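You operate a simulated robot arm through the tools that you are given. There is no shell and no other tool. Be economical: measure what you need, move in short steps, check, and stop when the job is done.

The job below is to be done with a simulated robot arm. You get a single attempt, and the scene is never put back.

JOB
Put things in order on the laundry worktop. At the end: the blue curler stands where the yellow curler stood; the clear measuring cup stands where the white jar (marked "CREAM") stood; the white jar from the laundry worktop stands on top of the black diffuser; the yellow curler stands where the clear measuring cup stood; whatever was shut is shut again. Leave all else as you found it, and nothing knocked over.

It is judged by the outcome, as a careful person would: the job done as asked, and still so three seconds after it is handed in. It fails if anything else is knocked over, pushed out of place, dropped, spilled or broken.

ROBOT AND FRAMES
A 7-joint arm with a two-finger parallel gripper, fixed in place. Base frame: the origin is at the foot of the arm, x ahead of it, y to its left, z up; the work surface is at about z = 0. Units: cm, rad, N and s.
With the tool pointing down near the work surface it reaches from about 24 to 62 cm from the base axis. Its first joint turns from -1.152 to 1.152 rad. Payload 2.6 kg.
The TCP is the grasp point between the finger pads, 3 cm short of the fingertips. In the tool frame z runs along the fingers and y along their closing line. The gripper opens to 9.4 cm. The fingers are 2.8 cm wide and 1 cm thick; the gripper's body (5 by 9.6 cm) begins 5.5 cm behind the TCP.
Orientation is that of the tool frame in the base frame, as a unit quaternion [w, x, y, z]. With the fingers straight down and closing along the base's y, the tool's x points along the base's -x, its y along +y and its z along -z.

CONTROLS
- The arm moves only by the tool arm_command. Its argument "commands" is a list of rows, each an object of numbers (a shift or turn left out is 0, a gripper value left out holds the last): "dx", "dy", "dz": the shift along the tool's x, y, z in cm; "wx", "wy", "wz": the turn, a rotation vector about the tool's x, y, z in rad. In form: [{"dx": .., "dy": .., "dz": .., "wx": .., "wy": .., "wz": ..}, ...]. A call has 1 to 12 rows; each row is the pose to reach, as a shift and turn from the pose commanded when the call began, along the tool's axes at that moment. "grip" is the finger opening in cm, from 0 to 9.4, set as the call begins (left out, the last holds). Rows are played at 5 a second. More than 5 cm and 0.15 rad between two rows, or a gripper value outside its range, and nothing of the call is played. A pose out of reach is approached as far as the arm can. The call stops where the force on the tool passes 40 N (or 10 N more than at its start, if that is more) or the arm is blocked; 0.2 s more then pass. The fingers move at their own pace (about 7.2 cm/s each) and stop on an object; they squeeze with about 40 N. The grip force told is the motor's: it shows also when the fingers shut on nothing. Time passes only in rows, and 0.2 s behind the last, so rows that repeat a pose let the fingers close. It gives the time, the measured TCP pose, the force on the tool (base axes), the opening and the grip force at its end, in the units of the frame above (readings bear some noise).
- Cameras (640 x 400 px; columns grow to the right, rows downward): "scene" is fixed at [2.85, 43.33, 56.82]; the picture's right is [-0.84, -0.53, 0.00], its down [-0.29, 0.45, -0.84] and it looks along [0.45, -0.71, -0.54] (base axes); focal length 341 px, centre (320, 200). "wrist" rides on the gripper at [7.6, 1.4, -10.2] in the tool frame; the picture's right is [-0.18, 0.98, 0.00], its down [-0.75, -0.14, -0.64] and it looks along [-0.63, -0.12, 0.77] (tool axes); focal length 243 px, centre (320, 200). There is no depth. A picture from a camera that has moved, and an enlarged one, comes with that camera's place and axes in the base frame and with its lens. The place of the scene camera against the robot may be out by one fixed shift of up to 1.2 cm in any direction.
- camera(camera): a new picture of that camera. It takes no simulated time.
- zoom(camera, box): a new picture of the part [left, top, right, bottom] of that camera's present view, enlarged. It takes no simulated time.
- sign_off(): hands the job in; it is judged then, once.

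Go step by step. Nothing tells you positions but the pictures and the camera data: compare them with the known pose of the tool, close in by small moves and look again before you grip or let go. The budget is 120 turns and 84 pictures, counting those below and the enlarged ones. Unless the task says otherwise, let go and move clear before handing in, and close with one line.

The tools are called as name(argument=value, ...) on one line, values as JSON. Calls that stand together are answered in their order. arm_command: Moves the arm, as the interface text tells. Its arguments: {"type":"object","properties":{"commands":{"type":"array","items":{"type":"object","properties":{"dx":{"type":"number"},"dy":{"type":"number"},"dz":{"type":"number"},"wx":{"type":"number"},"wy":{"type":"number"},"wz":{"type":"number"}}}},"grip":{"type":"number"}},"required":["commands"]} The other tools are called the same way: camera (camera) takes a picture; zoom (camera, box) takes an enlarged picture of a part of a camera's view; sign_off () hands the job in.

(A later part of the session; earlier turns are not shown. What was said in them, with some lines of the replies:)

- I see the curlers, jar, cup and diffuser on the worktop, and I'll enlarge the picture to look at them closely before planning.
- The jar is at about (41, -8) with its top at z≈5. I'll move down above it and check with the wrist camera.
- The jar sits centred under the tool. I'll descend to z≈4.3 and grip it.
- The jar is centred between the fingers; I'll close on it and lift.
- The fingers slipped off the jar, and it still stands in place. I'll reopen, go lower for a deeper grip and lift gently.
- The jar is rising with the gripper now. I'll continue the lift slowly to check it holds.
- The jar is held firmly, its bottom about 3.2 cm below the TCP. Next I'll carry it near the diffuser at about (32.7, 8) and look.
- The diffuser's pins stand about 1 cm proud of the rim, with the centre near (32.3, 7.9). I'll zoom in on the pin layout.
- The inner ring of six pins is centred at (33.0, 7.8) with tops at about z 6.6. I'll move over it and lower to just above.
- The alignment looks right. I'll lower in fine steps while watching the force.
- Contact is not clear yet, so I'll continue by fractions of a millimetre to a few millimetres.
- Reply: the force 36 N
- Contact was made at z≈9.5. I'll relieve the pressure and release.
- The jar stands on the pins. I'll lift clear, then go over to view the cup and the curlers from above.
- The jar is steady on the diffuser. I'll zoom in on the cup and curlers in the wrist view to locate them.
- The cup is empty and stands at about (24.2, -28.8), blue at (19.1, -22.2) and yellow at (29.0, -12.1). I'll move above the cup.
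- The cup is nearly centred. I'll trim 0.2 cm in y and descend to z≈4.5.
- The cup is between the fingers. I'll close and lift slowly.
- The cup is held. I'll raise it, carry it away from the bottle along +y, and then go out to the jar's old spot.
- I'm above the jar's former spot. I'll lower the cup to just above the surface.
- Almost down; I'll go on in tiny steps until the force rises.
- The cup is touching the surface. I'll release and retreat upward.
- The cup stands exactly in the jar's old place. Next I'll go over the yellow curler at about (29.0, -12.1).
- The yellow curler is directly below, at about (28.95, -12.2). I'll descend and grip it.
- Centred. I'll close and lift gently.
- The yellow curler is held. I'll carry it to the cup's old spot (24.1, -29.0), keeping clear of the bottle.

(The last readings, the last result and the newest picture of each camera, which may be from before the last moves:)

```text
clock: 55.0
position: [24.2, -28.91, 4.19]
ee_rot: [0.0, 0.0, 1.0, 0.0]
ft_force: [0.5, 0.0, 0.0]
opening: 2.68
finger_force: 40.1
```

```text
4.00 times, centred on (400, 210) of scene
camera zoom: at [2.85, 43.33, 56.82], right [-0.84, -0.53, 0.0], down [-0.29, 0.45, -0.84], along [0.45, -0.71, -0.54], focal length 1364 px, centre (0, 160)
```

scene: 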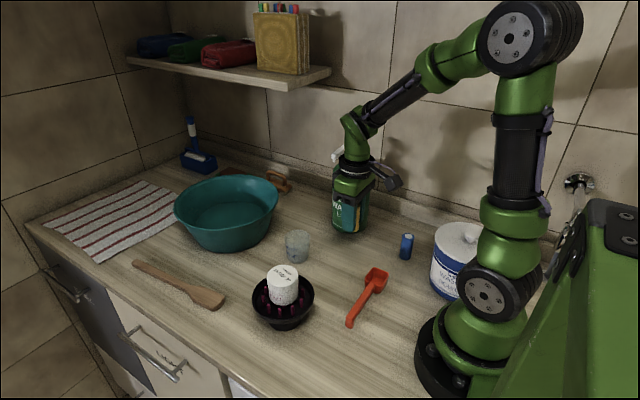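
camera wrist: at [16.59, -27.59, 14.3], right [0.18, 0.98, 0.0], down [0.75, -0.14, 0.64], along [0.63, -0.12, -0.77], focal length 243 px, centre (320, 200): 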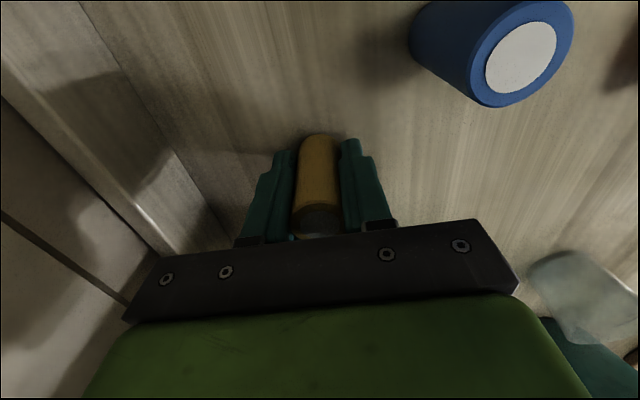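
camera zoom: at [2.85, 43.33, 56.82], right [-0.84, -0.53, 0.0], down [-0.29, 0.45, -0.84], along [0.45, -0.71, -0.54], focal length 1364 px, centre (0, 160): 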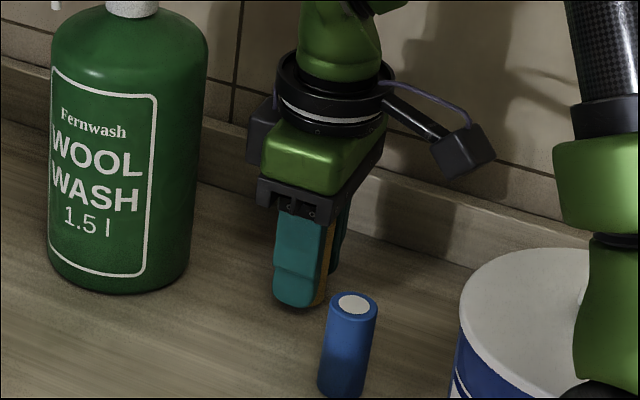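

Yellow is just above the spot. I'll lower it finely until contact.

arm_command(commands=[{"dz": 0.15}, {"dz": 0.3}, {"dz": 0.3}])

arm_command(commands=[{"dz": 0.1}, {"dz": 0.2}, {"dz": 0.2}])

arm_command(commands=[{"dz": 0.05}, {"dz": 0.1}, {"dz": 0.1}])

```text
clock: 55.8
position: [24.13, -29.02, 3.82]
ee_rot: [0.0, 0.0, 1.0, 0.001]
ft_force: [-0.1, 0.1, -1.2]
opening: 2.67
finger_force: 40.1
```

```text
clock: 56.6
position: [24.22, -29.0, 3.71]
ee_rot: [-0.001, 0.0, 1.0, 0.0]
ft_force: [0.4, 1.2, 4.3]
opening: 2.66
finger_force: 39.7
```

```text
clock: 57.4
position: [24.34, -29.06, 3.62]
ee_rot: [0.001, 0.0, 1.0, 0.0]
ft_force: [-3.8, 8.2, 26.1]
opening: 2.66
finger_force: 40.0
```

It's on the surface. I'll relax slightly, release and rise.

arm_command(commands=[{"dz": -0.1}, {"dz": -0.1}])

arm_command(commands=[{"dz": 0}, {"dz": 0}, {"dz": 0}], grip=6.5)

arm_command(commands=[{"dz": -1}, {"dz": -3}, {"dz": -6}, {"dz": -10}, {"dz": -12}, {"dz": -12}])

camera(camera="wrist")

camera(camera="scene")

```text
clock: 58.0
position: [24.19, -29.02, 3.68]
ee_rot: [0.0, -0.001, 1.0, -0.001]
ft_force: [1.7, 0.9, 7.4]
opening: 2.67
finger_force: 40.0
```

```text
clock: 58.8
position: [24.22, -29.14, 3.69]
ee_rot: [0.001, -0.001, 1.0, -0.001]
ft_force: [-0.4, -0.6, -0.4]
opening: 6.49
finger_force: 0.0
```

```text
clock: 60.2
position: [24.15, -28.92, 15.53]
ee_rot: [0.0, -0.001, 1.0, 0.0]
ft_force: [1.5, -0.3, 1.1]
opening: 6.51
finger_force: 0.1
```

```text
40 pictures are left
camera wrist: at [16.57, -27.57, 25.82], right [0.18, 0.98, 0.0], down [0.75, -0.14, 0.64], along [0.63, -0.12, -0.77], focal length 243 px, centre (320, 200)
```

wrist: 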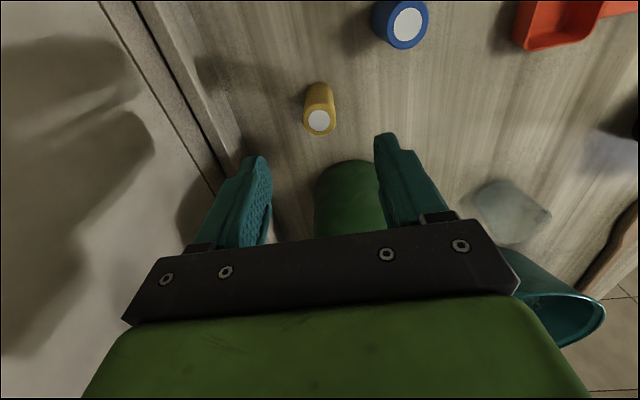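

```text
39 pictures are left
```

scene: 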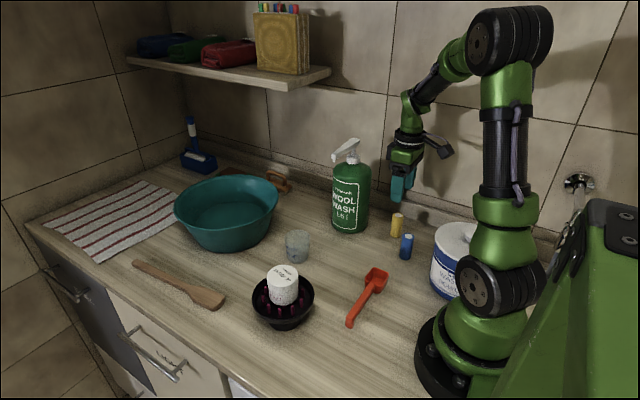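

Yellow stands at the cup's old spot. Blue is at about (19.0, -22.3), close to the detergent tub, so I'll check the tub's extent before choosing a grasp orientation.

zoom(camera="scene", box=[380, 200, 500, 310])

```text
3.64 times, centred on (440, 255) of scene
camera zoom: at [2.85, 43.33, 56.82], right [-0.84, -0.53, 0.0], down [-0.29, 0.45, -0.84], along [0.45, -0.71, -0.54], focal length 1240 px, centre (-116, 0)
```

zoom: 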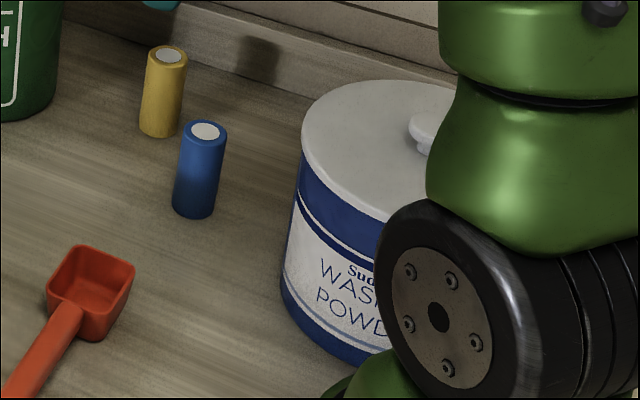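

The tub reaches to about x=12.8 with height 11, which is where the wrist camera would hang. I'll turn the tool 90° so the camera sits on the +y side, and move above blue.

arm_command(commands=[{"dx": 0.43, "dy": 0.55, "wz": 0.131}, {"dx": 0.86, "dy": 1.1, "wz": 0.262}, {"dx": 1.29, "dy": 1.65, "wz": 0.393}, {"dx": 1.72, "dy": 2.2, "wz": 0.524}, {"dx": 2.15, "dy": 2.75, "wz": 0.655}, {"dx": 2.58, "dy": 3.3, "wz": 0.785}, {"dx": 3.0, "dy": 3.85, "wz": 0.916}, {"dx": 3.43, "dy": 4.4, "wz": 1.047}, {"dx": 3.86, "dy": 4.95, "wz": 1.178}, {"dx": 4.29, "dy": 5.5, "wz": 1.309}, {"dx": 4.72, "dy": 6.05, "wz": 1.44}, {"dx": 5.15, "dy": 6.6, "wz": 1.571}], grip=5.5)

camera(camera="wrist")

camera(camera="scene")

```text
clock: 62.8
position: [19.07, -22.32, 15.72]
ee_rot: [0.0, 0.708, 0.706, 0.0]
ft_force: [0.5, 0.0, -0.4]
opening: 5.52
finger_force: 0.0
```

```text
37 pictures are left
camera wrist: at [20.48, -14.75, 25.84], right [0.98, -0.19, 0.0], down [-0.14, -0.75, 0.64], along [-0.12, -0.63, -0.77], focal length 243 px, centre (320, 200)
```

wrist: 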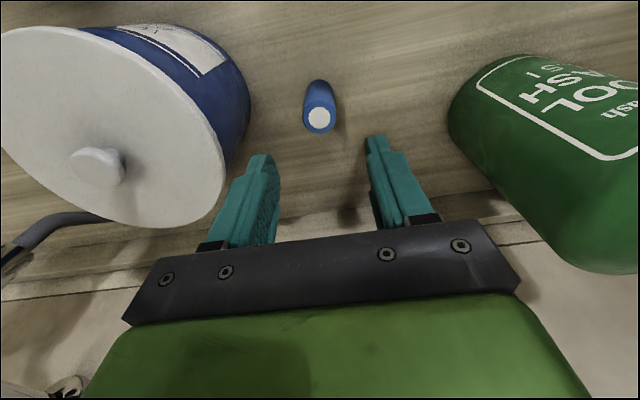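

```text
36 pictures are left
```

scene: 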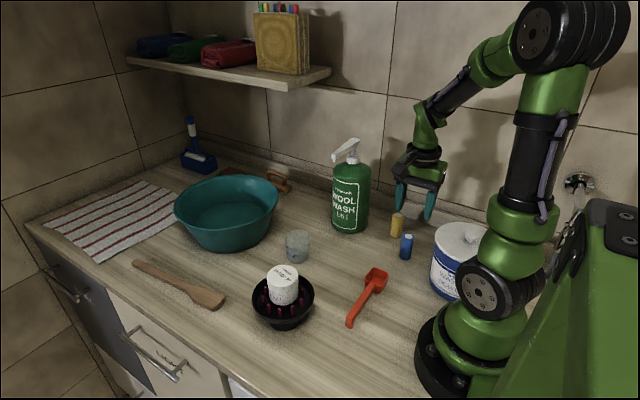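

Blue is exactly below, and the tub lid's edge is at about x=12, clear of the gripper. I'll descend to z≈4.2.

arm_command(commands=[{"dz": 3}, {"dz": 6}, {"dz": 8.5}, {"dz": 10}, {"dz": 11.4}, {"dz": 11.4}])

camera(camera="wrist")

zoom(camera="scene", box=[380, 170, 500, 280])

```text
clock: 64.2
position: [18.98, -22.55, 4.18]
ee_rot: [0.0, 0.707, 0.707, 0.001]
ft_force: [-0.1, -0.6, 0.0]
opening: 5.48
finger_force: 0.0
```

```text
35 pictures are left
camera wrist: at [20.44, -14.8, 14.42], right [0.98, -0.18, 0.0], down [-0.14, -0.75, 0.64], along [-0.12, -0.63, -0.77], focal length 243 px, centre (320, 200)
```

wrist: 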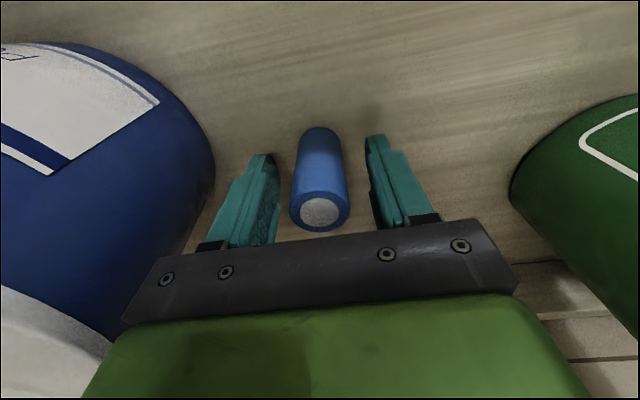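

```text
3.64 times, centred on (440, 225) of scene
camera zoom: at [2.85, 43.33, 56.82], right [-0.84, -0.53, 0.0], down [-0.29, 0.45, -0.84], along [0.45, -0.71, -0.54], focal length 1240 px, centre (-116, 109)
```

zoom: 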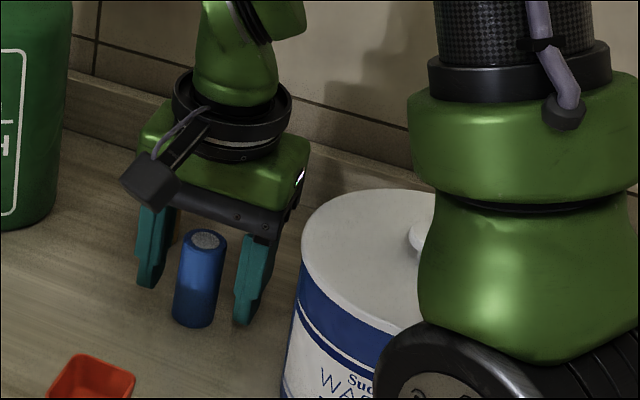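

Centred with good clearance. I'll close and lift slowly.

arm_command(commands=[{"dz": 0}, {"dz": 0}, {"dz": 0}, {"dz": 0}], grip=1)

arm_command(commands=[{"dz": -0.3}, {"dz": -0.6}, {"dz": -1.0}, {"dz": -1.5}, {"dz": -2.5}, {"dz": -4}, {"dz": -6}, {"dz": -8}, {"dz": -10}, {"dz": -11}, {"dz": -11}])

camera(camera="wrist")

camera(camera="scene")

```text
clock: 65.2
position: [19.01, -22.35, 4.3]
ee_rot: [0.0, 0.707, 0.707, 0.0]
ft_force: [-0.3, -0.3, 0.4]
opening: 2.68
finger_force: 40.5
```

```text
clock: 67.6
position: [18.85, -22.29, 15.18]
ee_rot: [0.001, 0.707, 0.707, 0.0]
ft_force: [-0.5, -1.2, -0.4]
opening: 2.71
finger_force: 40.2
```

```text
33 pictures are left
camera wrist: at [20.44, -14.76, 25.41], right [0.98, -0.18, 0.0], down [-0.14, -0.75, 0.64], along [-0.12, -0.63, -0.77], focal length 243 px, centre (320, 200)
```

wrist: 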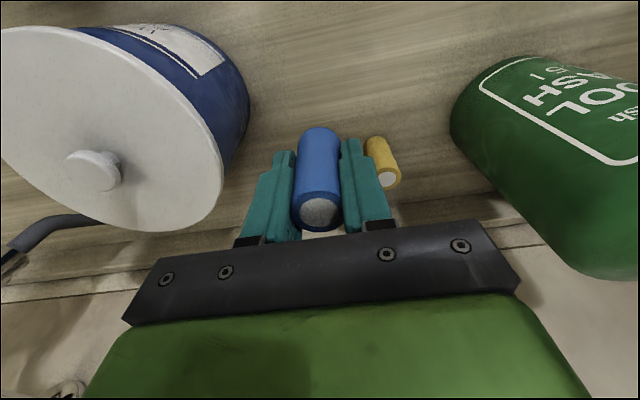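

```text
32 pictures are left
```

scene: 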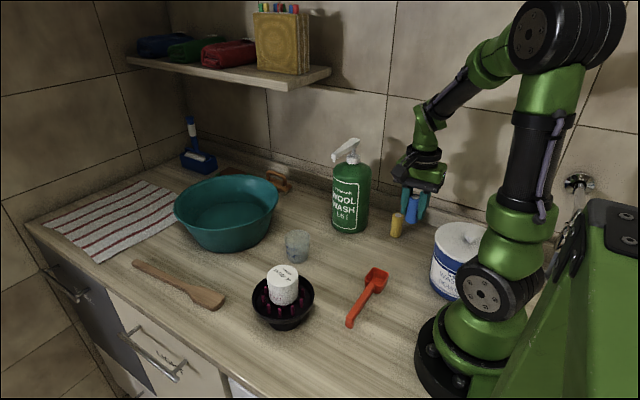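

Blue is held. I'll carry it to the yellow curler's original spot (28.97, -12.2).

arm_command(commands=[{"dx": 0.8, "dy": 0.8}, {"dx": 2.4, "dy": 2.4}, {"dx": 4.2, "dy": 4.1}, {"dx": 6, "dy": 5.9}, {"dx": 7.8, "dy": 7.7}, {"dx": 9.4, "dy": 9.2}, {"dx": 10.15, "dy": 9.97}, {"dx": 10.15, "dy": 9.97}])

arm_command(commands=[{"dz": 1}, {"dz": 3}, {"dz": 5.5}, {"dz": 8}, {"dz": 9.8}, {"dz": 10.5}, {"dz": 10.5}])

camera(camera="scene")

camera(camera="wrist")

```text
clock: 69.4
position: [28.96, -12.15, 15.24]
ee_rot: [0.0, 0.707, 0.707, 0.0]
ft_force: [-0.3, 1.4, -0.9]
opening: 2.69
finger_force: 40.4
```

```text
clock: 71.0
position: [28.82, -12.28, 4.73]
ee_rot: [0.0, 0.707, 0.707, 0.0]
ft_force: [0.0, -0.2, -0.8]
opening: 2.68
finger_force: 40.2
```

```text
31 pictures are left
```

scene: 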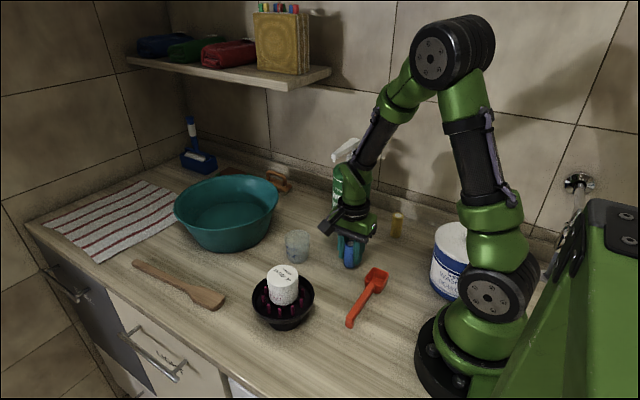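

```text
30 pictures are left
camera wrist: at [30.41, -4.62, 14.96], right [0.98, -0.18, 0.0], down [-0.14, -0.75, 0.64], along [-0.12, -0.63, -0.77], focal length 243 px, centre (320, 200)
```

wrist: 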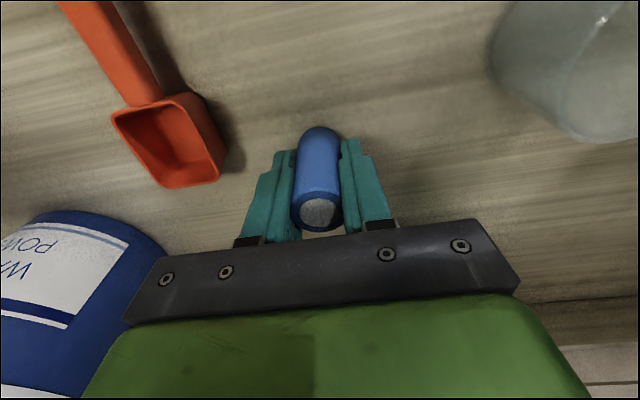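

Blue is about 0.5 cm above its spot. I'll lower it to contact in fine steps.

arm_command(commands=[{"dz": 0.15}, {"dz": 0.3}, {"dz": 0.3}])

arm_command(commands=[{"dz": 0.1}, {"dz": 0.17}, {"dz": 0.17}])

arm_command(commands=[{"dz": 0.05}, {"dz": 0.08}, {"dz": 0.08}])

```text
clock: 71.8
position: [29.03, -12.24, 4.48]
ee_rot: [-0.001, 0.707, 0.707, 0.0]
ft_force: [0.2, 0.4, -0.5]
opening: 2.66
finger_force: 40.3
```

```text
clock: 72.6
position: [28.91, -12.27, 4.34]
ee_rot: [0.0, 0.707, 0.707, 0.0]
ft_force: [1.0, -0.2, 0.0]
opening: 2.69
finger_force: 39.4
```

```text
clock: 73.4
position: [28.94, -12.24, 4.13]
ee_rot: [0.0, 0.707, 0.708, 0.0]
ft_force: [-3.2, 2.4, 11.9]
opening: 2.67
finger_force: 39.9
```

Contact is made. I'll release to a modest opening (the scoop is near) and rise.

arm_command(commands=[{"dz": -0.04}, {"dz": -0.04}, {"dz": -0.04}], grip=5)

arm_command(commands=[{"dz": -1}, {"dz": -3}, {"dz": -6}, {"dz": -10}, {"dz": -14}, {"dz": -18}, {"dz": -18}])

camera(camera="wrist")

camera(camera="scene")

```text
clock: 74.2
position: [28.92, -12.38, 4.29]
ee_rot: [0.001, 0.707, 0.707, 0.001]
ft_force: [-1.2, 0.7, -0.4]
opening: 5.0
finger_force: 0.0
```

```text
clock: 75.8
position: [28.93, -12.15, 22.15]
ee_rot: [-0.001, 0.707, 0.707, 0.0]
ft_force: [0.4, 0.6, 0.2]
opening: 4.98
finger_force: 0.0
```

```text
29 pictures are left
camera wrist: at [30.39, -4.55, 32.53], right [0.98, -0.18, 0.0], down [-0.14, -0.75, 0.64], along [-0.12, -0.63, -0.77], focal length 243 px, centre (320, 200)
```

wrist: 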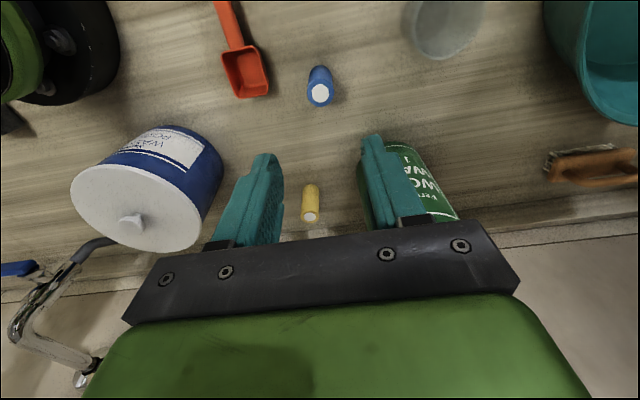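

```text
28 pictures are left
```

scene: 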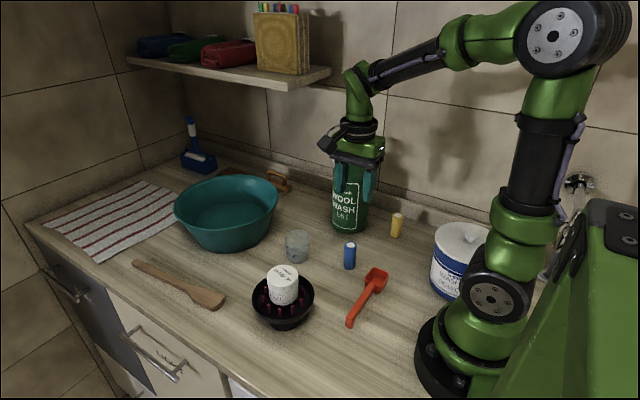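

All four items are where they were asked to be, upright and released, and nothing else looks moved. I never opened anything. The arm is clear, so I'm handing in.

sign_off()

```text
The job is handed in.
```

The job is handed in: the white jar is on the black diffuser, the clear cup is where the jar stood, the yellow curler is where the cup stood, and the blue curler is where the yellow one stood.
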